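You operate a simulated robot arm through the tools that you are given. There is no shell and no other tool. Be economical: measure what you need, move in short steps, check, and stop when the job is done.

The job below is to be done with a simulated two-armed robot. You get a single attempt, and the scene is never put back.

## Task
Line the blue and orange pans; the black liner goes in the blue.
Fine: the cream liner goes in the orange pan; press each till it lies flat; the pans stay where they are.

It is judged by the outcome, as a careful person would: the job done as asked, and still so three seconds after it is handed in. It fails if anything else is knocked over, pushed out of place, dropped, spilled or broken.

## Robot
Two 7-joint arms with fingered hands on one trunk, on a base that drives. Base frame: it is fixed to the floor where the robot stands at the start and does not move with it; the origin is under the middle of the robot, x ahead of it, y to its left, z up; the surface under the hand at the start is at about z = 880. Units: mm, rad, N and s.
The left shoulder is at the start at [60, 177, 850], the right one opposite. Places, roughly: inside of the blue pan [700, 200, 900]; inside of the orange pan [700, 0, 900]. Payload 4 kg a hand.
The tool frame of a hand sits at the grasp point between the pads (the TCP): z along the fingers, y along the line on which they close. The tips reach 37 mm beyond it. The gripper opens to 124 mm. The gripper's body begins 43 mm behind the TCP. The gripper is a hand of 3 fingers: y runs from the thumb to the fingers, the wrist lies at [-15, -108, -202] in the tool frame.
Orientation is told as [roll, pitch, yaw] about the base's x, y, z axes, in that order, counted from this pose: with the fingers straight down and the wrist toward the robot, the tool's x, y and z point along [0, 1, 0], [1, 0, 0] and [0, 0, -1] of the base frame.

## Interface
- The arms move only by the tool arm_command. It takes "left_moves", "right_moves" or both (then of equal length, played together; a hand with none holds still); each is one flat list of numbers, 6 for each row, row after row: the shift along the tool's x, y, z in units of 20 mm (1.0 is 20 mm), then the turn, a rotation vector about the tool's x, y, z in units of 5 degrees (1.0 is 5 degrees). In form: [tx, ty, tz, rx, ry, rz, tx, ty, tz, rx, ry, rz, ...]. A call has 1 to 8 rows; each row shifts and turns the commanded pose from where the row before left it, along the tool's axes as they then stand. A call with a number of a shift or a turn outside -1 to 1 is refused whole. A row lasts 0.2 s, in which the tool goes at most 50 mm and 0.15 rad; a call with a longer step from one row to the next is refused whole. Where a pose cannot be reached the arm comes as near as it can. A force on the tool above 50 N (or 10 N above the force at the start of the call, whichever is more), or a blocked arm, ends the call early, and 0.2 s more pass. In this call time passes only in rows, and 0.2 s behind the last. The reply holds the time, the measured pose of the TCP, the force on the tool along the base axes, the opening and the grip force, in the units named above and with some noise, with the torque about the TCP (base axes, N m) and any sound that the robot's microphone picked up.
- Cameras (640 x 400 px; columns grow to the right, rows downward): "scene" is now at [57.5, 19.5, 1512.9]; the picture's right is [0.23, -0.97, 0.00], its down [-0.53, -0.12, -0.84] and it looks along [0.82, 0.19, -0.54] (base axes); focal length 271 px, centre (320, 200). "left" rides on the left gripper at [-64, -76, -137] in its tool frame; the picture's right is [-0.84, -0.26, 0.48], its down [0.48, -0.76, 0.43] and it looks along [0.25, 0.60, 0.76] (tool axes); focal length 256 px, centre (320, 200). "right" rides on the right gripper at [64, -76, -137] in its tool frame; the picture's right is [-0.84, 0.26, -0.48], its down [-0.48, -0.76, 0.43] and it looks along [-0.25, 0.60, 0.76] (tool axes); focal length 256 px, centre (320, 200). There is no depth. A picture from a camera that has moved, and an enlarged one, comes with that camera's place and axes in the base frame and with its lens.
- snapshot(camera): a new picture of that camera. No time passes.
- move_column(by): slides the trunk up (or, below 0, down) by that many mm; the arms and the scene camera ride with it, the base frame stays. It gives what a move gives, with no picture.
- steer(legs): drives the robot by 1 to 6 legs, each [ahead, left, turn to the left] in mm, mm and rad, along the robot's own axes; the way and the turn of a leg run together, so that a leg with both is an arc; at most 1500 mm and 3.142 rad a leg. The arms and the cameras ride along, it lands a little off, and it stops where it bumps. It gives what a move gives.
- set_fingers(index, middle, thumb_bend, thumb_turn, hand): sets how far each is bent, from 0 (flat) to 100 (curled in); at 30 the hand is open as for a grip, at 70 the pads meet at the TCP. One left out holds its place. A second passes; each finger stops where it meets its share of the squeeze, and holds until it gets a number again. It is the only way to open and close the hand. It gives what a move gives, with no picture; readings hold the bend of each and the force on the fingers (four entries, about 0 where the hand has none), thumb and palm. thumb_turn goes from beside the hand (0) to across from the fingers (100), as for a grip.
- aim_head(pan, tilt): turns the head with the scene camera to pan (to the left, within 1.501 rad either way) and tilt (down, from -0.506 to 1.204), counted from straight ahead of the robot. It gives what a move gives.
- zoom(camera, box): a new picture of the part [left, top, right, bottom] of that camera's present view, enlarged. No time passes.
- hand_in(): hands the job in; it is judged then, once.

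Work in short steps. Places have to be worked out from the pictures, the camera data and where the tool is seen: move nearer, look again, correct. Check each grasp and each placing, and mend what went wrong. You have 120 turns and 92 pictures in all, those below and enlarged ones among them. Open the grippers and draw the arms clear of the work before you hand the job in, unless the task says otherwise; then end with one line.

The tools are called as name(argument=value, ...) on one line, values as JSON. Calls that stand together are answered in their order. arm_command: Moves the arms, as the interface text tells. Its arguments: {"type":"object","properties":{"left_moves":{"type":"array"},"right_moves":{"type":"array"}},"required":[]} The other tools are called the same way: move_column (by) slides the trunk up or down; set_fingers (index, middle, thumb_bend, thumb_turn, hand) moves the fingers one by one; steer (legs) drives the base; aim_head (pan, tilt) turns the head that bears the scene camera; snapshot (camera) takes a picture; zoom (camera, box) takes an enlarged picture of a part of a camera's view; hand_in () hands the job in.

At the start:

```text
t: 0.0
left_eef_pos: [568.9, 296.9, 1206.7]
left_tool_rot: [0.001, 0.001, 0.0]
left_force: [0.0, 0.3, -0.7]
left_torque: [0.02, 0.01, -0.01]
left_opening: 123.5
left_grasp_force: 0.0
left_shape: jaw
left_bend: [30.0, 30.0, 30.0, 98.0]
left_finger forces: [0.1, 0.0, 0.0, 0.0, 0.1, 0.0]
right_eef_pos: [550.1, -161.2, 1221.6]
right_tool_rot: [-0.001, 0.0, -0.001]
right_force: [0.5, 0.5, 0.3]
right_torque: [-0.02, 0.0, 0.01]
right_opening: 123.8
right_grasp_force: 0.1
right_shape: jaw
right_bend: [30.0, 30.0, 30.0, 98.0]
right_finger forces: [0.1, 0.1, 0.0, 0.0, 0.0, 0.0]
trunk travel left (down, up): [-375.0, 215.0]
robot x, y, heading: [0.2, -1.3, -0.0]
head pan, tilt: [0.23, 0.574]
```

scene: 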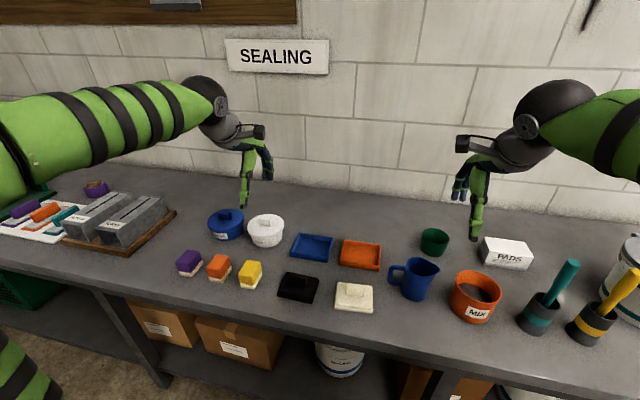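
right: 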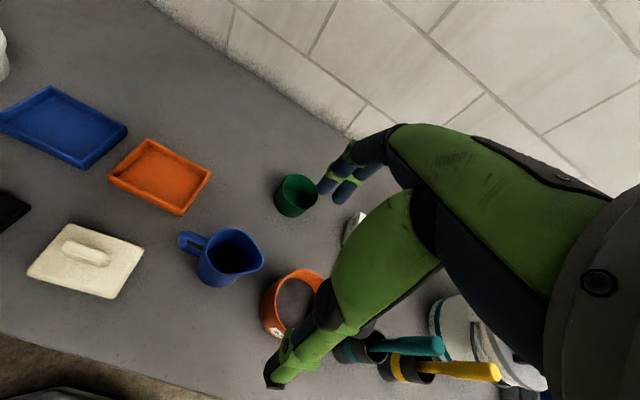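
left: 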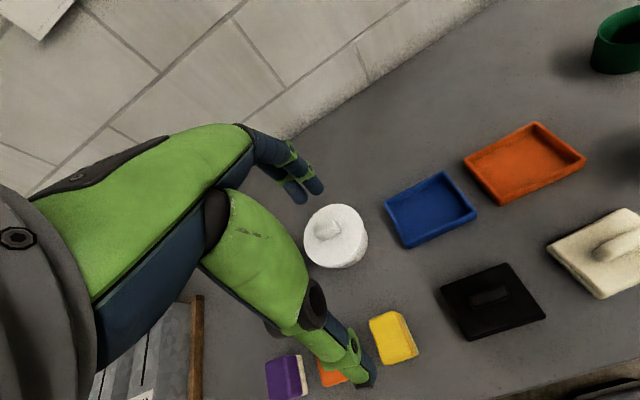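

I'll enlarge the area of liners and pans to measure sizes and orientations.

zoom(camera="scene", box=[260, 220, 400, 320])

zoom(camera="left", box=[380, 100, 640, 360])

zoom(camera="right", box=[0, 60, 240, 310])

```text
4.00 times, centred on (330, 270) of scene
camera zoom: at [57.5, 19.5, 1512.9], right [0.23, -0.97, 0.0], down [-0.53, -0.12, -0.84], along [0.82, 0.19, -0.54], focal length 1084 px, centre (280, -80)
```

zoom: 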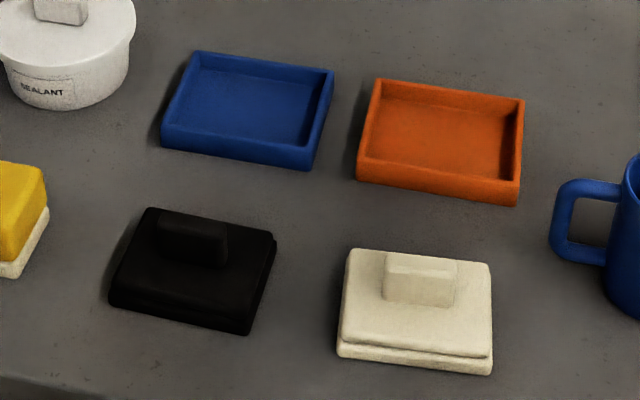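

```text
1.54 times, centred on (510, 230) of left
camera zoom: at [493.8, 233.5, 1343.1], right [-0.26, -0.84, -0.48], down [-0.76, 0.48, -0.43], along [0.6, 0.25, -0.76], focal length 394 px, centre (28, 154)
```

zoom: 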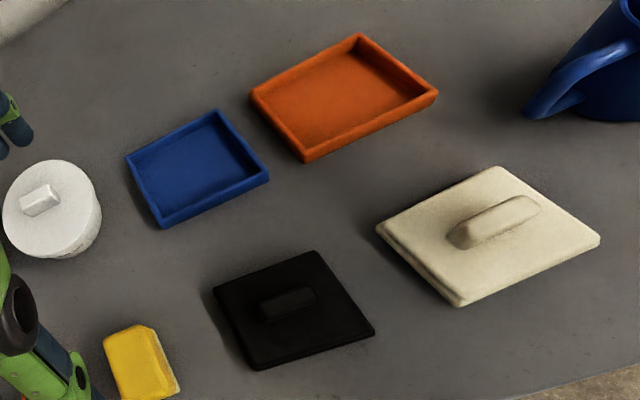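

```text
1.60 times, centred on (120, 185) of right
camera zoom: at [475.4, -97.2, 1359.6], right [0.26, -0.84, 0.48], down [-0.76, -0.48, -0.43], along [0.6, -0.25, -0.76], focal length 410 px, centre (640, 224)
```

zoom: 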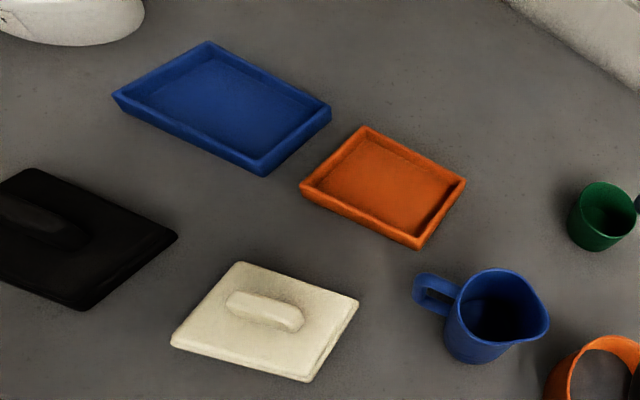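

Blue pan is at about (703,196), orange at about (703,37). The black liner sits near (541,194) and the cream near (542,37), slightly turned; each has a grip block about 20 mm thick with its top at z≈930. I'll start both hands toward hovering above the grips.

arm_command(left_moves=[-0.64, -0.14, 1, 0, 0, 0, -0.64, -0.14, 1, 0, 0, 0, -0.64, -0.14, 1, 0, 0, 0, -0.64, -0.14, 1, 0, 0, 0, -0.64, -0.14, 1, 0, 0, 0, -0.64, -0.14, 1, 0, 0, 0, -0.64, -0.14, 1, 0, 0, 0, -0.67, -0.14, 1, 0, 0, 0], right_moves=[0, 0, 1, 0, 0, 0, 0, 0, 1, 0, 0, 0, 0, 0, 1, 0, 0, 0, 0, 0, 1, 0, 0, 0, 0, 0, 1, 0, 0, 0, 0, 0, 1, 0, 0, 0, 0, 0, 1, 0, 0, 0, 0, 0, 0, 0, 0, 0])

```text
t: 1.8
left_eef_pos: [547.5, 192.6, 1046.3]
left_tool_rot: [0.001, 0.001, 0.0]
left_force: [-0.2, -0.1, -0.5]
left_torque: [-0.01, 0.03, 0.02]
left_opening: 123.6
left_grasp_force: 0.0
left_shape: jaw
left_bend: [30.0, 30.0, 30.0, 98.0]
left_finger forces: [0.1, 0.1, 0.1, 0.0, 0.0, 0.0]
right_eef_pos: [549.3, -162.4, 1082.1]
right_tool_rot: [0.0, -0.001, 0.001]
right_force: [-0.3, 0.4, -0.1]
right_torque: [0.0, -0.02, 0.04]
right_opening: 123.6
right_grasp_force: 0.0
right_shape: jaw
right_bend: [30.0, 30.0, 30.0, 98.0]
right_finger forces: [0.0, 0.0, 0.0, 0.0, 0.1, 0.1]
trunk travel left (down, up): [-375.0, 215.0]
robot x, y, heading: [-0.0, -1.8, -0.002]
head pan, tilt: [0.23, 0.574]
```

The left hand hovers over the black liner; I'll look from both hand cameras and the head.

snapshot(camera="left")

snapshot(camera="right")

snapshot(camera="scene")

```text
85 pictures are left
camera left: at [471.6, 130.1, 1182.2], right [-0.26, -0.84, -0.48], down [-0.76, 0.48, -0.44], along [0.6, 0.25, -0.76], focal length 256 px, centre (320, 200)
```

left: 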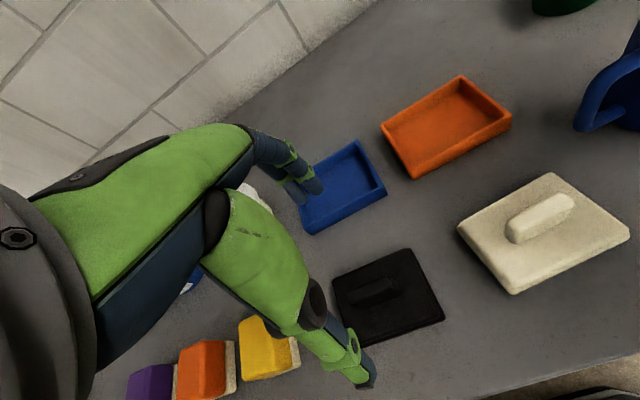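

```text
84 pictures are left
camera right: at [475.5, -98.3, 1219.9], right [0.26, -0.84, 0.48], down [-0.76, -0.48, -0.43], along [0.6, -0.25, -0.76], focal length 256 px, centre (320, 200)
```

right: 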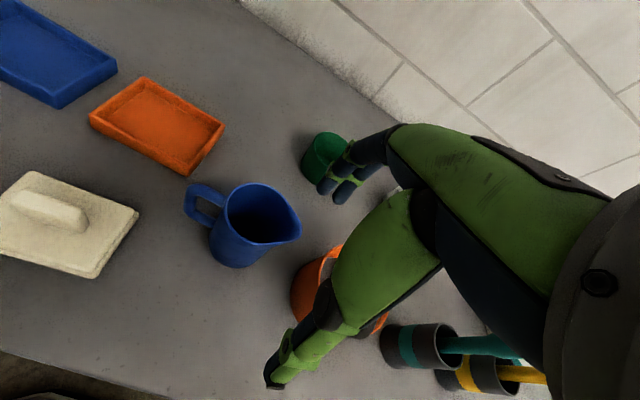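

```text
83 pictures are left
camera scene: at [57.7, 19.4, 1512.9], right [0.23, -0.97, 0.0], down [-0.53, -0.12, -0.84], along [0.82, 0.19, -0.54], focal length 271 px, centre (320, 200)
```

scene: 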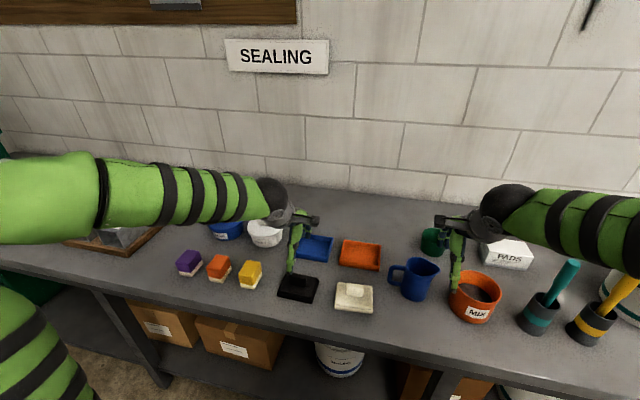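

Measurements agree; I'll zoom to gauge the black handle's orientation before descending.

zoom(camera="left", box=[280, 220, 480, 370])

zoom(camera="scene", box=[260, 220, 400, 320])

```text
2.67 times, centred on (380, 295) of left
camera zoom: at [471.6, 130.1, 1182.2], right [-0.26, -0.84, -0.48], down [-0.76, 0.48, -0.44], along [0.6, 0.25, -0.76], focal length 683 px, centre (160, -53)
```

zoom: 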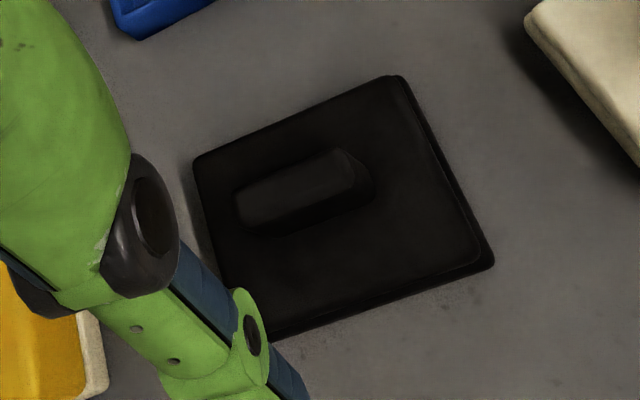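

```text
4.00 times, centred on (330, 270) of scene
camera zoom: at [57.7, 19.4, 1512.9], right [0.23, -0.97, 0.0], down [-0.53, -0.12, -0.84], along [0.82, 0.19, -0.54], focal length 1084 px, centre (280, -80)
```

zoom: 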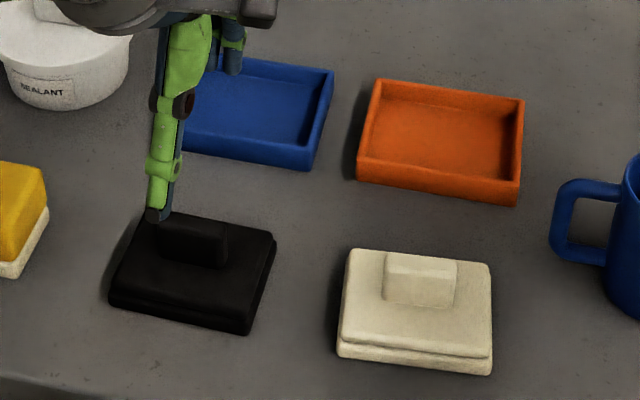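

The black grip is centered near (541,195), turned about -0.05 rad. I'll lower the left hand around it and move the right hand sideways toward the cream liner.

arm_command(left_moves=[0.12, -0.32, 0, 0, 0, 0.57, 0, 0, 0.8, 0, 0, 0, 0, 0, 0.8, 0, 0, 0, 0, 0, 0.8, 0, 0, 0, 0, 0, 0.8, 0, 0, 0, 0, 0, 0.8, 0, 0, 0, 0, 0, 0.6, 0, 0, 0, 0, 0, 0, 0, 0, 0], right_moves=[1, 0, 0, 0, 0, 0, 1, 0, 0, 0, 0, 0, 1, 0, 0, 0, 0, 0, 1, 0, 0, 0, 0, 0, 1, 0, 0, 0, 0, 0, 1, 0, 0, 0, 0, 0, 1, 0, 0, 0, 0, 0, 1, 0, 0, 0, 0, 0])

zoom(camera="scene", box=[250, 200, 410, 320])

snapshot(camera="left")

snapshot(camera="right")

```text
t: 3.6
left_eef_pos: [539.7, 195.4, 956.2]
left_tool_rot: [0.0, 0.001, -0.05]
left_force: [0.1, 0.6, -0.8]
left_torque: [-0.04, 0.02, 0.04]
left_opening: 123.8
left_grasp_force: 0.0
left_shape: jaw
left_bend: [30.0, 30.0, 30.0, 98.0]
left_finger forces: [0.0, 0.0, 0.1, 0.0, 0.0, 0.0]
right_eef_pos: [550.3, -2.3, 1079.6]
right_tool_rot: [0.001, 0.0, 0.002]
right_force: [-0.1, 0.6, 0.5]
right_torque: [-0.03, 0.02, 0.01]
right_opening: 123.5
right_grasp_force: 0.0
right_shape: jaw
right_bend: [30.0, 30.0, 30.0, 98.0]
right_finger forces: [0.0, 0.1, 0.0, 0.0, 0.0, 0.0]
trunk travel left (down, up): [-375.0, 215.0]
robot x, y, heading: [-2.3, 0.7, -0.001]
head pan, tilt: [0.23, 0.574]
```

```text
3.33 times, centred on (330, 260) of scene
camera zoom: at [57.6, 19.8, 1512.9], right [0.23, -0.97, 0.0], down [-0.53, -0.12, -0.84], along [0.82, 0.19, -0.54], focal length 904 px, centre (287, 0)
```

zoom: 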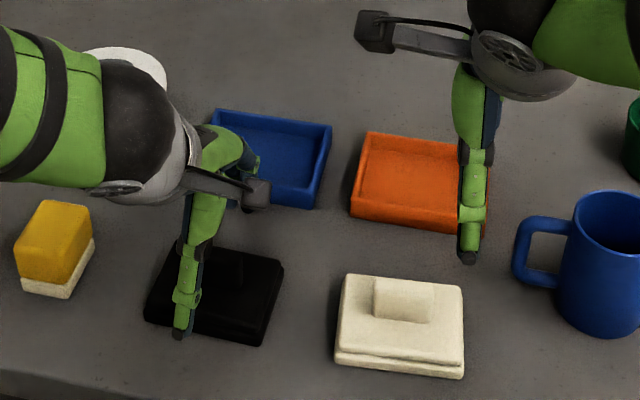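

```text
79 pictures are left
camera left: at [461.4, 136.3, 1091.9], right [-0.3, -0.82, -0.48], down [-0.73, 0.52, -0.43], along [0.61, 0.22, -0.76], focal length 256 px, centre (320, 200)
```

left: 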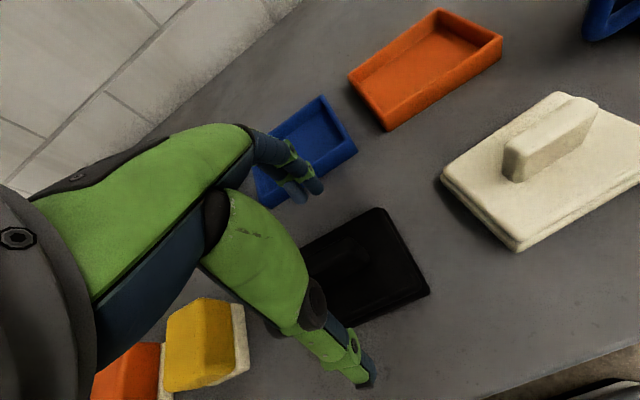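

```text
78 pictures are left
camera right: at [476.5, 62.6, 1218.7], right [0.26, -0.84, 0.48], down [-0.76, -0.48, -0.43], along [0.6, -0.26, -0.76], focal length 256 px, centre (320, 200)
```

right: 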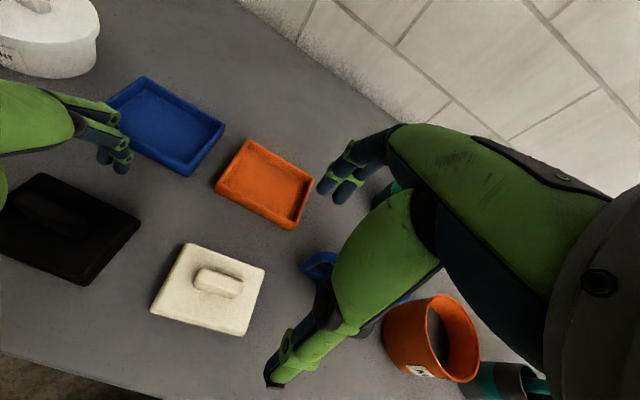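

The left hand straddles the black grip, with the thumb tip in front. I'll lower to z≈945 and close.

arm_command(left_moves=[0, 0.05, 0.55, 0, 0, 0])

set_fingers(hand="left", index=60, middle=60, thumb_bend=60)

snapshot(camera="left")

zoom(camera="right", box=[0, 60, 240, 300])

```text
t: 4.0
left_eef_pos: [539.8, 196.5, 942.6]
left_tool_rot: [0.001, -0.002, -0.052]
left_force: [0.3, -0.5, 0.6]
left_torque: [-0.02, 0.02, 0.01]
left_opening: 123.7
left_grasp_force: 0.2
left_shape: jaw
left_bend: [30.0, 30.0, 30.0, 98.0]
left_finger forces: [0.0, 0.1, 0.0, 0.0, 0.0, 0.0]
right_eef_pos: [549.5, -3.3, 1081.2]
right_tool_rot: [-0.001, 0.001, -0.001]
right_force: [-0.1, 0.5, 0.4]
right_torque: [-0.01, 0.01, -0.02]
right_opening: 123.7
right_grasp_force: 0.0
right_shape: jaw
right_bend: [30.0, 30.0, 30.0, 98.0]
right_finger forces: [0.0, 0.0, 0.0, 0.1, 0.1, 0.1]
trunk travel left (down, up): [-375.0, 215.0]
robot x, y, heading: [3.3, -0.9, 0.001]
head pan, tilt: [0.23, 0.574]
```

```text
t: 5.0
left_eef_pos: [541.1, 195.9, 943.1]
left_tool_rot: [0.001, -0.001, -0.05]
left_force: [-0.5, 1.0, -0.2]
left_torque: [0.0, 0.01, -0.03]
left_opening: 31.9
left_grasp_force: 0.7
left_shape: fingers
left_bend: [60.0, 60.0, 60.0, 98.0]
left_finger forces: [0.0, 0.1, 0.1, 0.0, 0.3, 0.0]
right_eef_pos: [551.2, -1.8, 1080.1]
right_tool_rot: [0.0, -0.001, 0.0]
right_force: [0.2, -0.2, -0.6]
right_torque: [0.01, -0.01, -0.01]
right_opening: 123.7
right_grasp_force: 0.1
right_shape: jaw
right_bend: [30.0, 30.0, 30.0, 98.0]
right_finger forces: [0.0, 0.0, 0.0, 0.0, 0.1, 0.0]
trunk travel left (down, up): [-375.0, 215.0]
robot x, y, heading: [2.4, 1.9, -0.002]
head pan, tilt: [0.23, 0.574]
```

```text
77 pictures are left
camera left: at [462.4, 136.0, 1079.8], right [-0.3, -0.82, -0.48], down [-0.73, 0.52, -0.43], along [0.61, 0.22, -0.76], focal length 256 px, centre (320, 200)
```

left: 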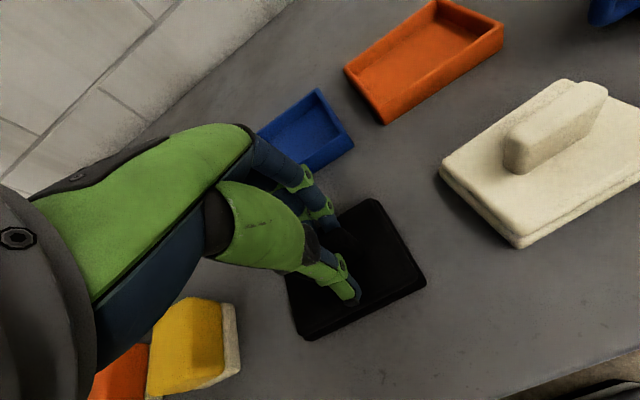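

```text
1.67 times, centred on (120, 180) of right
camera zoom: at [476.5, 62.1, 1218.9], right [0.26, -0.84, 0.48], down [-0.76, -0.48, -0.43], along [0.6, -0.25, -0.76], focal length 427 px, centre (653, 233)
```

zoom: 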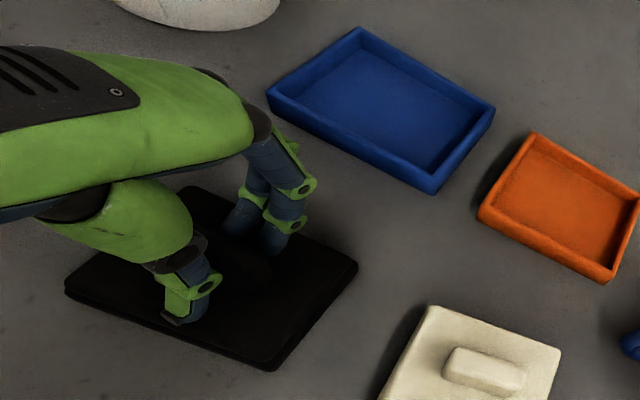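

The fingers straddle the grip with no contact force. I'll close them fully.

set_fingers(hand="left", index=75, middle=75, thumb_bend=75)

arm_command(left_moves=[0, 0, -0.5, 0, 0, 0, 0, 0, -0.5, 0, 0, 0])

zoom(camera="right", box=[0, 60, 240, 300])

```text
t: 6.0
left_eef_pos: [540.9, 194.4, 945.2]
left_tool_rot: [0.0, -0.002, -0.051]
left_force: [0.0, -3.3, 14.9]
left_torque: [-0.32, -0.64, -0.25]
left_opening: 16.7
left_grasp_force: 29.2
left_shape: fingers
left_bend: [63.0, 65.0, 66.0, 97.0]
left_finger forces: [14.2, 14.3, 0.1, 0.0, 30.2, 0.0]
right_eef_pos: [550.9, -3.0, 1082.3]
right_tool_rot: [0.002, 0.001, 0.0]
right_force: [-0.1, -0.4, 0.0]
right_torque: [-0.02, 0.02, 0.01]
right_opening: 123.8
right_grasp_force: 0.0
right_shape: jaw
right_bend: [30.0, 30.0, 30.0, 98.0]
right_finger forces: [0.0, 0.0, 0.0, 0.0, 0.1, 0.1]
trunk travel left (down, up): [-375.0, 215.0]
robot x, y, heading: [-1.1, 1.8, -0.001]
head pan, tilt: [0.23, 0.574]
```

```text
t: 6.6
left_eef_pos: [541.3, 196.0, 964.0]
left_tool_rot: [-0.001, 0.002, -0.05]
left_force: [-1.1, 0.4, -0.3]
left_torque: [-0.01, 0.01, -0.02]
left_opening: 13.9
left_grasp_force: 23.9
left_shape: fingers
left_bend: [63.0, 68.0, 68.0, 95.0]
left_finger forces: [14.6, 9.3, 0.0, 0.1, 23.8, 0.1]
right_eef_pos: [551.1, -2.1, 1081.3]
right_tool_rot: [0.002, 0.001, 0.001]
right_force: [0.4, -0.5, 0.6]
right_torque: [0.03, 0.0, 0.01]
right_opening: 123.8
right_grasp_force: 0.1
right_shape: jaw
right_bend: [30.0, 30.0, 30.0, 98.0]
right_finger forces: [0.0, 0.0, 0.1, 0.0, 0.0, 0.0]
trunk travel left (down, up): [-375.0, 215.0]
robot x, y, heading: [1.3, 1.0, -0.002]
head pan, tilt: [0.23, 0.574]
```

```text
1.67 times, centred on (120, 180) of right
camera zoom: at [476.4, 62.3, 1218.8], right [0.26, -0.84, 0.48], down [-0.76, -0.48, -0.43], along [0.6, -0.25, -0.76], focal length 427 px, centre (653, 233)
```

zoom: 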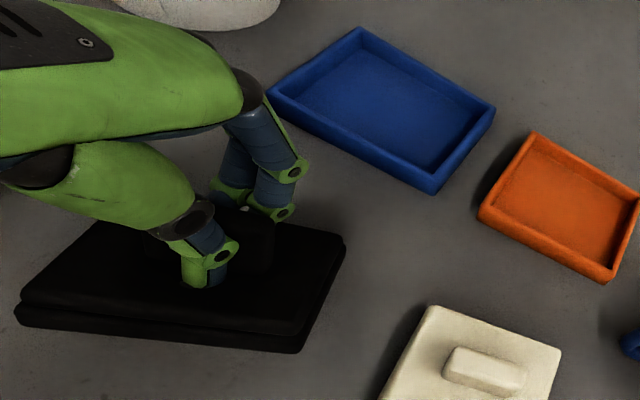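

The readings suggest a grip, but the liner looks tilted or turned. I'll check from the head and left cameras.

zoom(camera="scene", box=[250, 220, 370, 320])

snapshot(camera="left")

```text
4.00 times, centred on (310, 270) of scene
camera zoom: at [57.5, 19.5, 1512.7], right [0.23, -0.97, 0.0], down [-0.53, -0.12, -0.84], along [0.82, 0.19, -0.54], focal length 1084 px, centre (360, -80)
```

zoom: 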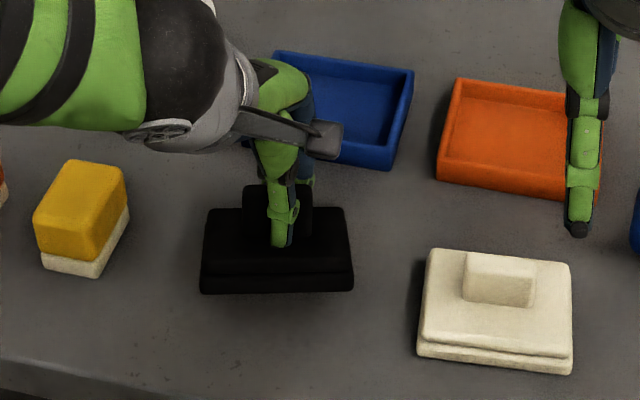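

```text
73 pictures are left
camera left: at [463.3, 136.2, 1099.5], right [-0.3, -0.82, -0.48], down [-0.74, 0.52, -0.43], along [0.61, 0.23, -0.76], focal length 256 px, centre (320, 200)
```

left: 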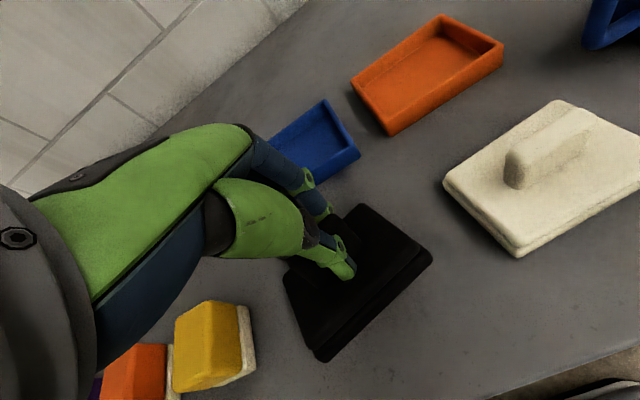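

The liner is held and lifted, but it slipped in the grip: yawed about +0.25 rad, with the far edge hanging low. I'll counter-turn the hand, set it back on the table, and regrasp with balanced finger targets.

arm_command(left_moves=[0, 0, 0, 0, 0, 0.9, 0, 0, 0, 0, 0, 0.9, 0, 0, 0.2, 0, 0, 0.9, 0, 0, 0.2, 0, 0, 0, 0, 0, 0.2, 0, 0, 0])

arm_command(left_moves=[0, 0, 0.15, 0, 0, 0, 0, 0, 0.15, 0, 0, 0])

zoom(camera="scene", box=[250, 220, 370, 320])

```text
t: 7.8
left_eef_pos: [541.7, 197.4, 951.8]
left_tool_rot: [-0.001, 0.0, -0.286]
left_force: [-0.1, 1.6, 2.1]
left_torque: [-0.07, -0.06, 0.01]
left_opening: 13.9
left_grasp_force: 24.1
left_shape: fingers
left_bend: [63.0, 68.0, 68.0, 95.0]
left_finger forces: [14.4, 9.3, 0.1, 0.0, 25.2, 0.0]
right_eef_pos: [550.7, -3.2, 1080.6]
right_tool_rot: [0.0, 0.0, -0.001]
right_force: [0.1, 0.4, -0.3]
right_torque: [0.02, 0.02, 0.0]
right_opening: 123.8
right_grasp_force: 0.1
right_shape: jaw
right_bend: [30.0, 30.0, 30.0, 98.0]
right_finger forces: [0.0, 0.1, 0.1, 0.0, 0.1, 0.0]
trunk travel left (down, up): [-375.0, 215.0]
robot x, y, heading: [2.8, 2.6, -0.002]
head pan, tilt: [0.23, 0.574]
```

```text
t: 8.4
left_eef_pos: [541.3, 197.8, 948.0]
left_tool_rot: [-0.001, -0.003, -0.284]
left_force: [-6.2, 6.6, 19.6]
left_torque: [-0.16, -0.2, -0.05]
left_opening: 14.1
left_grasp_force: 28.9
left_shape: fingers
left_bend: [64.0, 68.0, 67.0, 96.0]
left_finger forces: [13.6, 9.4, 0.0, 0.1, 35.7, 0.0]
right_eef_pos: [550.9, -1.9, 1081.6]
right_tool_rot: [-0.001, 0.0, 0.002]
right_force: [0.3, 0.6, 0.3]
right_torque: [-0.04, -0.02, -0.01]
right_opening: 123.7
right_grasp_force: 0.0
right_shape: jaw
right_bend: [30.0, 30.0, 30.0, 98.0]
right_finger forces: [0.1, 0.0, 0.1, 0.0, 0.0, 0.0]
trunk travel left (down, up): [-375.0, 215.0]
robot x, y, heading: [-3.5, -2.2, -0.002]
head pan, tilt: [0.23, 0.574]
```

```text
4.00 times, centred on (310, 270) of scene
camera zoom: at [55.6, 19.8, 1513.3], right [0.23, -0.97, 0.0], down [-0.53, -0.12, -0.84], along [0.82, 0.19, -0.54], focal length 1084 px, centre (360, -80)
```

zoom: 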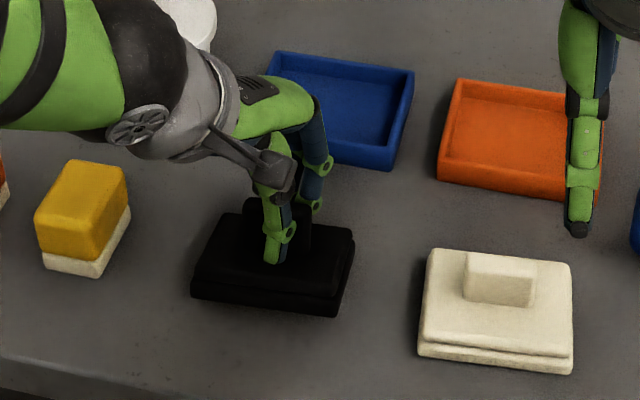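

It's in contact with the table. I'll open slightly so it settles flat, and check.

set_fingers(hand="left", index=56, middle=56, thumb_bend=56)

arm_command(left_moves=[0, 0, 0, 0, 0, -0.9, 0, 0, 0, 0, 0, -0.9, 0, 0, 0, 0, 0, -0.9])

zoom(camera="scene", box=[250, 220, 370, 320])

zoom(camera="right", box=[0, 60, 240, 300])

```text
t: 9.4
left_eef_pos: [540.9, 196.7, 946.0]
left_tool_rot: [-0.001, 0.001, -0.286]
left_force: [-0.1, -0.3, 0.2]
left_torque: [0.01, 0.01, 0.01]
left_opening: 43.4
left_grasp_force: 0.0
left_shape: fingers
left_bend: [56.0, 56.0, 56.0, 97.0]
left_finger forces: [0.0, 0.0, 0.0, 0.1, 0.2, 0.0]
right_eef_pos: [549.6, -2.5, 1081.2]
right_tool_rot: [0.0, 0.001, -0.001]
right_force: [0.2, -0.5, 0.8]
right_torque: [-0.01, 0.02, 0.0]
right_opening: 123.7
right_grasp_force: 0.1
right_shape: jaw
right_bend: [30.0, 30.0, 30.0, 98.0]
right_finger forces: [0.2, 0.1, 0.0, 0.0, 0.1, 0.0]
trunk travel left (down, up): [-375.0, 215.0]
robot x, y, heading: [-1.4, 0.7, 0.003]
head pan, tilt: [0.23, 0.574]
```

```text
t: 10.2
left_eef_pos: [540.9, 195.7, 945.1]
left_tool_rot: [0.0, 0.0, -0.049]
left_force: [-0.5, 0.3, -0.6]
left_torque: [0.03, 0.0, 0.01]
left_opening: 43.4
left_grasp_force: 0.3
left_shape: fingers
left_bend: [56.0, 56.0, 56.0, 98.0]
left_finger forces: [0.0, 0.1, 0.1, 0.0, 0.0, 0.0]
right_eef_pos: [551.1, -2.3, 1081.3]
right_tool_rot: [0.0, 0.0, -0.001]
right_force: [0.3, 0.3, 0.2]
right_torque: [0.04, 0.01, 0.01]
right_opening: 123.6
right_grasp_force: 0.1
right_shape: jaw
right_bend: [30.0, 30.0, 30.0, 98.0]
right_finger forces: [0.1, 0.0, 0.1, 0.1, 0.0, 0.0]
trunk travel left (down, up): [-375.0, 215.0]
robot x, y, heading: [0.2, 2.5, 0.003]
head pan, tilt: [0.23, 0.574]
```

```text
4.00 times, centred on (310, 270) of scene
camera zoom: at [57.5, 19.5, 1512.9], right [0.23, -0.97, 0.0], down [-0.53, -0.12, -0.84], along [0.82, 0.19, -0.54], focal length 1084 px, centre (360, -80)
```

zoom: 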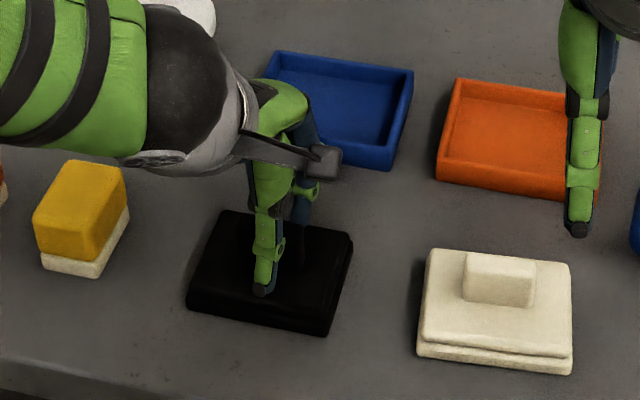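

```text
1.67 times, centred on (120, 180) of right
camera zoom: at [476.5, 62.2, 1218.9], right [0.26, -0.84, 0.48], down [-0.76, -0.48, -0.43], along [0.6, -0.25, -0.76], focal length 427 px, centre (653, 233)
```

zoom: 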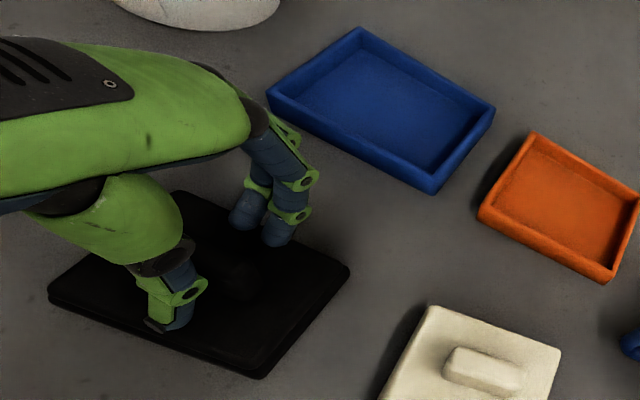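

The liner lies flat again, with yaw ≈ 0. I'll square the hand, raise it 4 mm so the tips don't press on the plate, and close to balanced moderate targets.

arm_command(left_moves=[0, 0, -0.2, 0, 0, -0.57])

set_fingers(hand="left", index=66, middle=66, thumb_bend=67)

zoom(camera="right", box=[0, 60, 240, 300])

```text
t: 10.6
left_eef_pos: [539.9, 196.0, 952.0]
left_tool_rot: [0.001, -0.001, 0.001]
left_force: [0.5, 0.0, -0.1]
left_torque: [-0.01, 0.0, 0.0]
left_opening: 43.3
left_grasp_force: 0.0
left_shape: fingers
left_bend: [56.0, 56.0, 56.0, 98.0]
left_finger forces: [0.1, 0.0, 0.0, 0.1, 0.1, 0.0]
right_eef_pos: [550.6, -3.1, 1082.1]
right_tool_rot: [0.001, 0.0, -0.001]
right_force: [-0.5, 0.3, 0.1]
right_torque: [0.01, 0.03, 0.01]
right_opening: 123.9
right_grasp_force: 0.0
right_shape: jaw
right_bend: [30.0, 30.0, 30.0, 98.0]
right_finger forces: [0.0, 0.0, 0.0, 0.0, 0.0, 0.0]
trunk travel left (down, up): [-375.0, 215.0]
robot x, y, heading: [4.0, 3.1, -0.001]
head pan, tilt: [0.23, 0.574]
```

```text
t: 11.6
left_eef_pos: [540.4, 196.2, 950.8]
left_tool_rot: [0.0, 0.0, 0.0]
left_force: [-1.2, 0.0, 4.4]
left_torque: [0.0, -0.14, -0.04]
left_opening: 21.6
left_grasp_force: 8.4
left_shape: fingers
left_bend: [63.0, 64.0, 65.0, 97.0]
left_finger forces: [3.9, 3.5, 0.0, 0.1, 8.2, 0.0]
right_eef_pos: [550.7, -2.7, 1081.1]
right_tool_rot: [0.0, 0.0, 0.001]
right_force: [-0.1, -0.6, 0.1]
right_torque: [0.02, -0.01, -0.01]
right_opening: 123.8
right_grasp_force: 0.1
right_shape: jaw
right_bend: [30.0, 30.0, 30.0, 98.0]
right_finger forces: [0.0, 0.0, 0.0, 0.0, 0.0, 0.0]
trunk travel left (down, up): [-375.0, 215.0]
robot x, y, heading: [-0.2, -0.1, -0.001]
head pan, tilt: [0.23, 0.574]
```

```text
1.67 times, centred on (120, 180) of right
camera zoom: at [476.2, 62.1, 1219.0], right [0.26, -0.84, 0.48], down [-0.76, -0.48, -0.43], along [0.6, -0.25, -0.76], focal length 427 px, centre (653, 233)
```

zoom: 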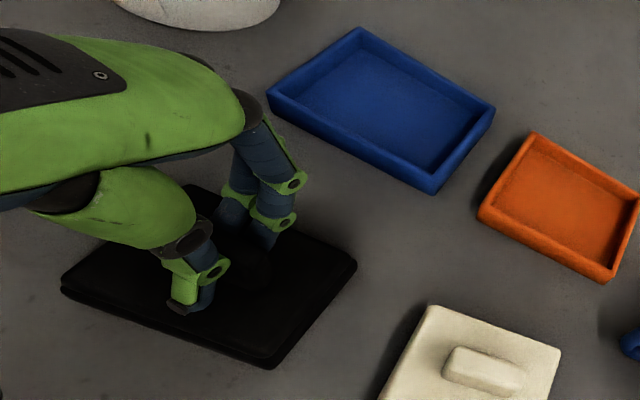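

Balanced contact, 8 N. I'll lift slightly and check.

arm_command(left_moves=[0, 0, -0.4, 0, 0, 0, 0, 0, -0.4, 0, 0, 0])

zoom(camera="scene", box=[250, 220, 370, 320])

zoom(camera="right", box=[0, 60, 240, 300])

```text
t: 12.2
left_eef_pos: [541.3, 196.1, 966.3]
left_tool_rot: [-0.001, 0.0, -0.001]
left_force: [0.4, 0.1, -0.3]
left_torque: [-0.01, 0.01, 0.03]
left_opening: 16.3
left_grasp_force: 4.0
left_shape: fingers
left_bend: [64.0, 65.0, 67.0, 97.0]
left_finger forces: [2.6, 1.1, 0.0, 0.1, 3.6, 0.0]
right_eef_pos: [551.5, -2.8, 1080.4]
right_tool_rot: [0.0, -0.001, 0.0]
right_force: [-0.1, 0.0, 0.0]
right_torque: [0.0, -0.01, 0.03]
right_opening: 123.6
right_grasp_force: 0.0
right_shape: jaw
right_bend: [30.0, 30.0, 30.0, 98.0]
right_finger forces: [0.0, 0.0, 0.0, 0.0, 0.0, 0.1]
trunk travel left (down, up): [-375.0, 215.0]
robot x, y, heading: [-0.2, 4.6, 0.002]
head pan, tilt: [0.23, 0.574]
```

```text
4.00 times, centred on (310, 270) of scene
camera zoom: at [57.6, 19.5, 1512.9], right [0.23, -0.97, 0.0], down [-0.53, -0.12, -0.84], along [0.82, 0.19, -0.54], focal length 1084 px, centre (360, -80)
```

zoom: 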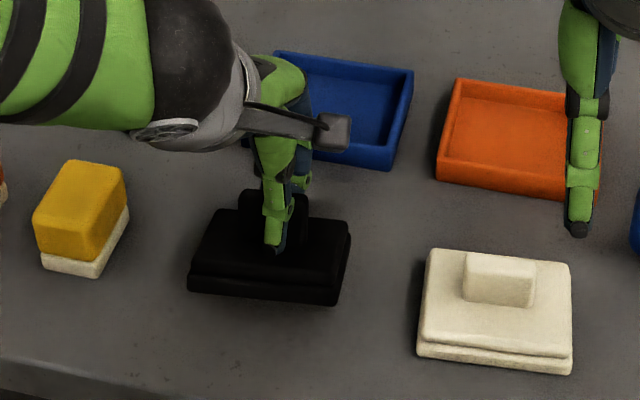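

```text
1.67 times, centred on (120, 180) of right
camera zoom: at [476.5, 62.2, 1218.8], right [0.26, -0.84, 0.48], down [-0.76, -0.48, -0.43], along [0.6, -0.25, -0.76], focal length 427 px, centre (653, 233)
```

zoom: 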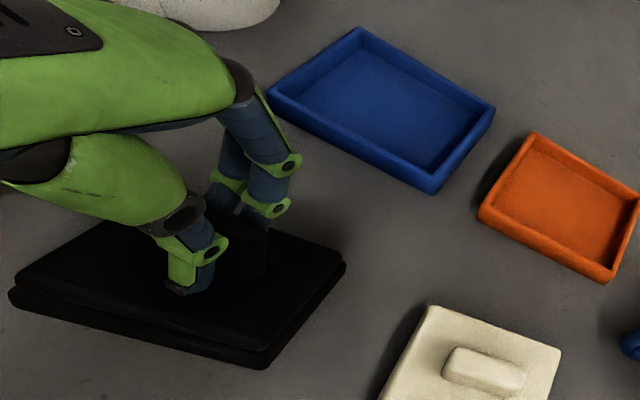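

Better: only slightly tilted and turned. I'll add a bit of thumb force, lift another 20 mm and measure the pose.

set_fingers(hand="left", thumb_bend=70)

arm_command(left_moves=[0, 0, -0.6, 0, 0, 0, 0, 0, -0.6, 0, 0, 0])

zoom(camera="scene", box=[250, 220, 370, 320])

zoom(camera="right", box=[0, 60, 240, 300])

```text
t: 13.2
left_eef_pos: [540.6, 196.4, 965.9]
left_tool_rot: [0.002, 0.001, 0.002]
left_force: [1.0, 0.0, -0.1]
left_torque: [0.0, 0.03, 0.03]
left_opening: 15.0
left_grasp_force: 6.2
left_shape: fingers
left_bend: [64.0, 65.0, 69.0, 97.0]
left_finger forces: [4.3, 2.1, 0.1, 0.0, 6.2, 0.1]
right_eef_pos: [550.8, -2.8, 1081.0]
right_tool_rot: [0.0, 0.001, 0.0]
right_force: [0.1, -0.4, 0.6]
right_torque: [0.01, 0.0, 0.02]
right_opening: 123.7
right_grasp_force: 0.1
right_shape: jaw
right_bend: [30.0, 30.0, 30.0, 98.0]
right_finger forces: [0.1, 0.1, 0.0, 0.0, 0.0, 0.1]
trunk travel left (down, up): [-375.0, 215.0]
robot x, y, heading: [0.4, -1.9, -0.002]
head pan, tilt: [0.23, 0.574]
```

```text
t: 13.8
left_eef_pos: [541.6, 196.2, 993.2]
left_tool_rot: [0.001, 0.001, 0.002]
left_force: [-0.4, 0.1, 0.0]
left_torque: [-0.02, -0.02, 0.03]
left_opening: 14.7
left_grasp_force: 6.0
left_shape: fingers
left_bend: [64.0, 65.0, 69.0, 97.0]
left_finger forces: [4.3, 2.1, 0.0, 0.1, 6.2, 0.0]
right_eef_pos: [551.1, -2.3, 1080.2]
right_tool_rot: [0.0, -0.001, 0.001]
right_force: [1.2, 0.7, -1.0]
right_torque: [0.02, -0.02, -0.01]
right_opening: 123.7
right_grasp_force: 0.0
right_shape: jaw
right_bend: [30.0, 30.0, 30.0, 98.0]
right_finger forces: [0.0, 0.0, 0.1, 0.0, 0.0, 0.1]
trunk travel left (down, up): [-375.0, 215.0]
robot x, y, heading: [-2.5, -3.0, -0.004]
head pan, tilt: [0.23, 0.574]
```

```text
4.00 times, centred on (310, 270) of scene
camera zoom: at [57.4, 19.5, 1512.9], right [0.23, -0.97, 0.0], down [-0.53, -0.12, -0.84], along [0.82, 0.19, -0.54], focal length 1084 px, centre (360, -80)
```

zoom: 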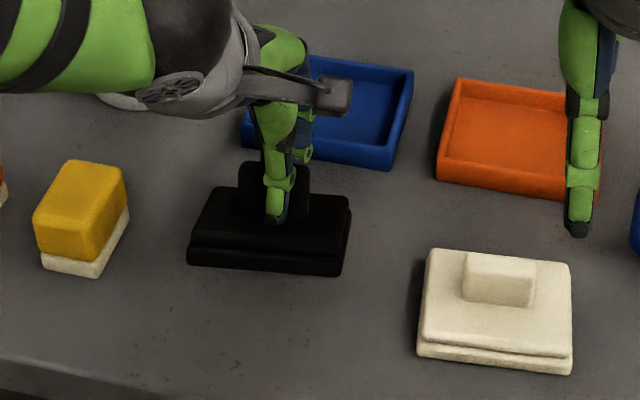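

```text
1.67 times, centred on (120, 180) of right
camera zoom: at [476.4, 62.2, 1218.9], right [0.26, -0.84, 0.48], down [-0.76, -0.48, -0.43], along [0.6, -0.25, -0.76], focal length 427 px, centre (653, 233)
```

zoom: 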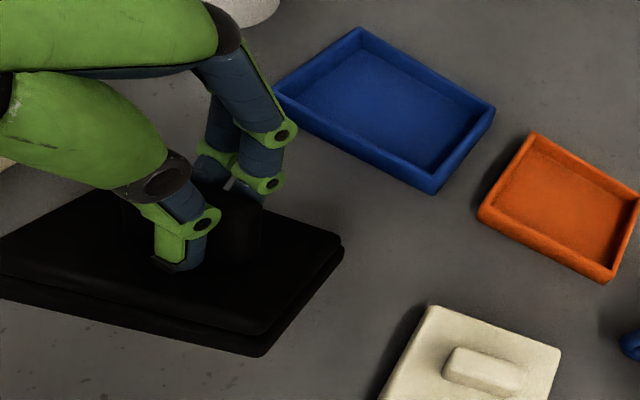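

The grip is stable. From both views the liner is yawed about +0.15 rad, with its near edge up about 15°. I'll raise the hand and counter-rotate it to level the liner.

arm_command(left_moves=[0, 0, -1, 0, 0, 0.86, 0, 0, -0.5, 0, 0, 0.86, 0, 0, 0, -0.8, 0.12, 0, 0, 0, 0, -0.8, 0.12, 0, 0, 0, 0, -0.8, 0.12, 0, 0, 0, 0, -0.8, 0.12, 0])

zoom(camera="scene", box=[250, 200, 370, 300])

zoom(camera="right", box=[0, 60, 240, 300])

```text
t: 15.2
left_eef_pos: [541.0, 196.4, 1019.7]
left_tool_rot: [0.042, -0.279, -0.156]
left_force: [-0.7, 0.0, -0.4]
left_torque: [0.01, 0.0, -0.01]
left_opening: 14.8
left_grasp_force: 6.2
left_shape: fingers
left_bend: [64.0, 65.0, 69.0, 97.0]
left_finger forces: [4.1, 2.0, 0.0, 0.0, 6.0, 0.0]
right_eef_pos: [550.3, -3.8, 1080.8]
right_tool_rot: [-0.001, 0.0, 0.0]
right_force: [0.4, -0.3, -0.1]
right_torque: [-0.01, 0.01, -0.01]
right_opening: 123.7
right_grasp_force: 0.0
right_shape: jaw
right_bend: [30.0, 30.0, 30.0, 98.0]
right_finger forces: [0.1, 0.0, 0.0, 0.0, 0.1, 0.1]
trunk travel left (down, up): [-375.0, 215.0]
robot x, y, heading: [-1.5, -2.1, -0.004]
head pan, tilt: [0.23, 0.574]
```

```text
4.00 times, centred on (310, 250) of scene
camera zoom: at [57.5, 19.5, 1512.9], right [0.23, -0.97, 0.0], down [-0.53, -0.12, -0.84], along [0.82, 0.19, -0.54], focal length 1084 px, centre (360, 0)
```

zoom: 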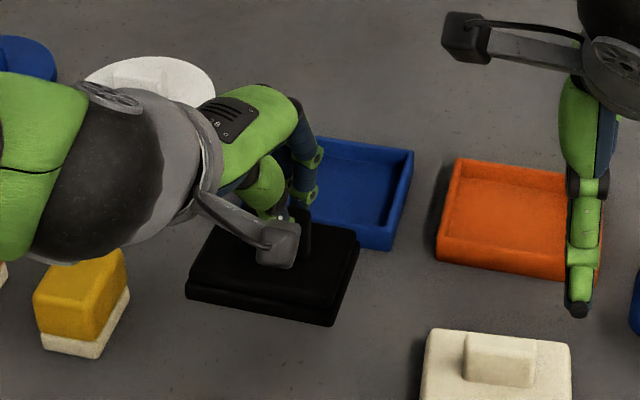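

```text
1.67 times, centred on (120, 180) of right
camera zoom: at [476.5, 62.2, 1218.9], right [0.26, -0.84, 0.48], down [-0.76, -0.48, -0.43], along [0.6, -0.25, -0.76], focal length 427 px, centre (653, 233)
```

zoom: 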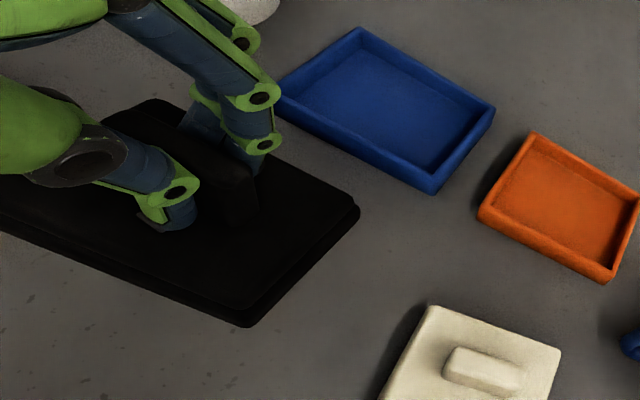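

Almost level; the residual tilt seems under 10°. I'll check from the left hand camera and the unmagnified right view.

snapshot(camera="left")

snapshot(camera="right")

```text
62 pictures are left
camera left: at [422.4, 145.1, 1127.3], right [-0.23, -0.79, -0.57], down [-0.53, 0.59, -0.61], along [0.82, 0.16, -0.56], focal length 256 px, centre (320, 200)
```

left: 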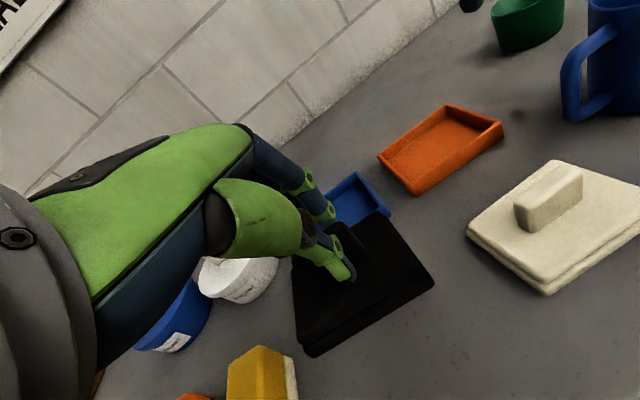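

```text
61 pictures are left
camera right: at [476.5, 62.2, 1218.9], right [0.26, -0.84, 0.48], down [-0.76, -0.48, -0.43], along [0.6, -0.25, -0.76], focal length 256 px, centre (320, 200)
```

right: 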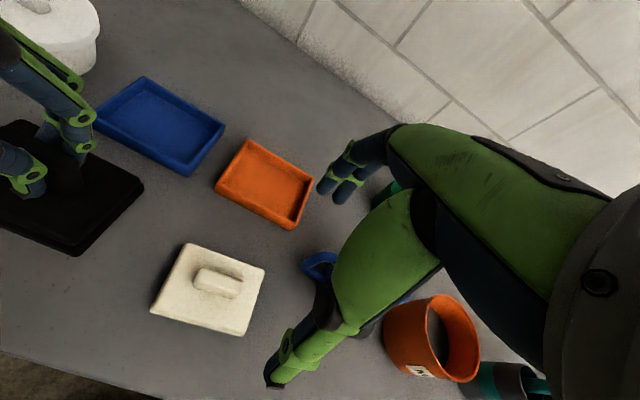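

Triangulating with three views: the liner is level in roll, yaw ≈ -0.02, with its near edge still about 5° up and its center ≈ (549,195.5). I'll pitch a touch more, then carry it over the blue pan.

arm_command(left_moves=[0, 0, 0, -0.98, 0.15, 0, 0.128, 0.956, 0.377, 0, 0, 0, 0.128, 0.956, 0.377, 0, 0, 0, 0.128, 0.956, 0.377, 0, 0, 0, 0.128, 0.956, 0.377, 0, 0, 0, 0.128, 0.956, 0.377, 0, 0, 0, 0.128, 0.956, 0.377, 0, 0, 0, 0.128, 0.956, 0.377, 0, 0, 0])

zoom(camera="scene", box=[250, 180, 370, 280])

zoom(camera="right", box=[40, 0, 280, 240])

snapshot(camera="left")

```text
t: 17.0
left_eef_pos: [686.6, 194.3, 1022.4]
left_tool_rot: [0.058, -0.363, -0.162]
left_force: [-0.3, -0.1, 0.3]
left_torque: [-0.03, -0.01, 0.01]
left_opening: 14.6
left_grasp_force: 6.4
left_shape: fingers
left_bend: [64.0, 65.0, 69.0, 97.0]
left_finger forces: [4.1, 2.0, 0.0, 0.0, 6.1, 0.0]
right_eef_pos: [550.7, -2.9, 1080.6]
right_tool_rot: [0.0, -0.001, -0.001]
right_force: [0.0, 0.3, -0.4]
right_torque: [0.02, -0.01, -0.01]
right_opening: 123.9
right_grasp_force: 0.0
right_shape: jaw
right_bend: [30.0, 30.0, 30.0, 98.0]
right_finger forces: [0.1, 0.0, 0.0, 0.1, 0.1, 0.0]
trunk travel left (down, up): [-375.0, 215.0]
robot x, y, heading: [-0.3, -3.7, -0.003]
head pan, tilt: [0.23, 0.574]
```

```text
4.00 times, centred on (310, 230) of scene
camera zoom: at [57.9, 19.6, 1512.9], right [0.23, -0.97, 0.0], down [-0.53, -0.12, -0.84], along [0.82, 0.19, -0.54], focal length 1084 px, centre (360, 80)
```

zoom: 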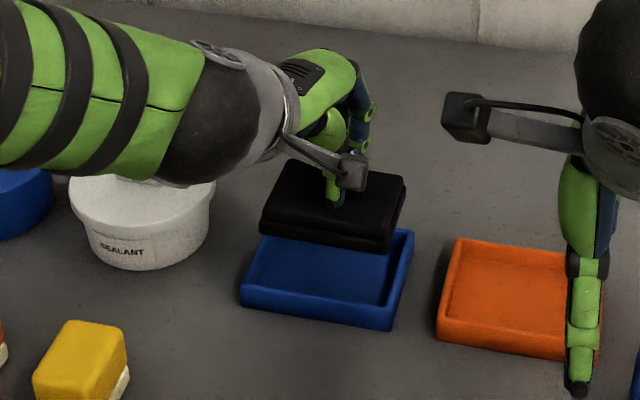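

```text
1.67 times, centred on (160, 120) of right
camera zoom: at [476.8, 62.2, 1218.7], right [0.26, -0.84, 0.48], down [-0.76, -0.48, -0.43], along [0.6, -0.25, -0.76], focal length 427 px, centre (587, 333)
```

zoom: 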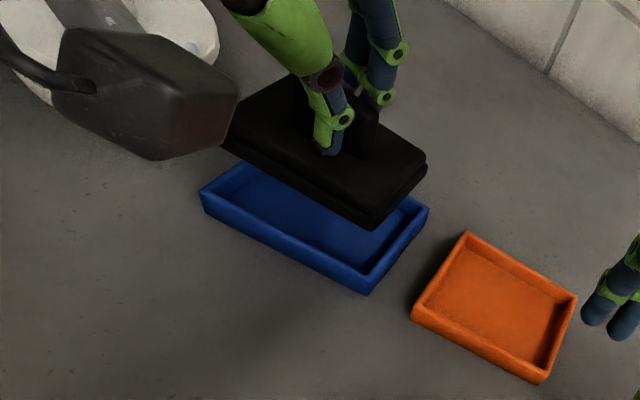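

```text
58 pictures are left
camera left: at [558.3, 141.8, 1118.0], right [-0.18, -0.79, -0.59], down [-0.48, 0.59, -0.65], along [0.86, 0.16, -0.48], focal length 256 px, centre (320, 200)
```

left: 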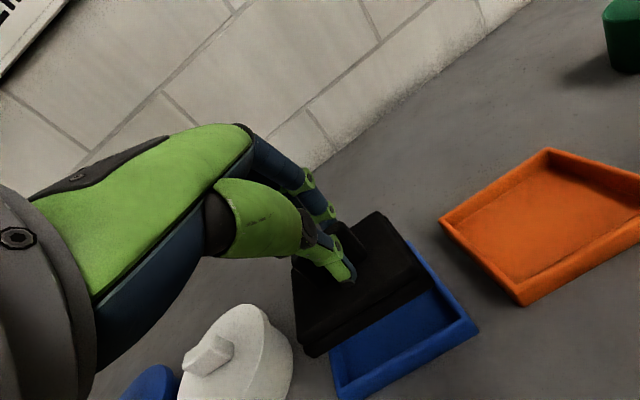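

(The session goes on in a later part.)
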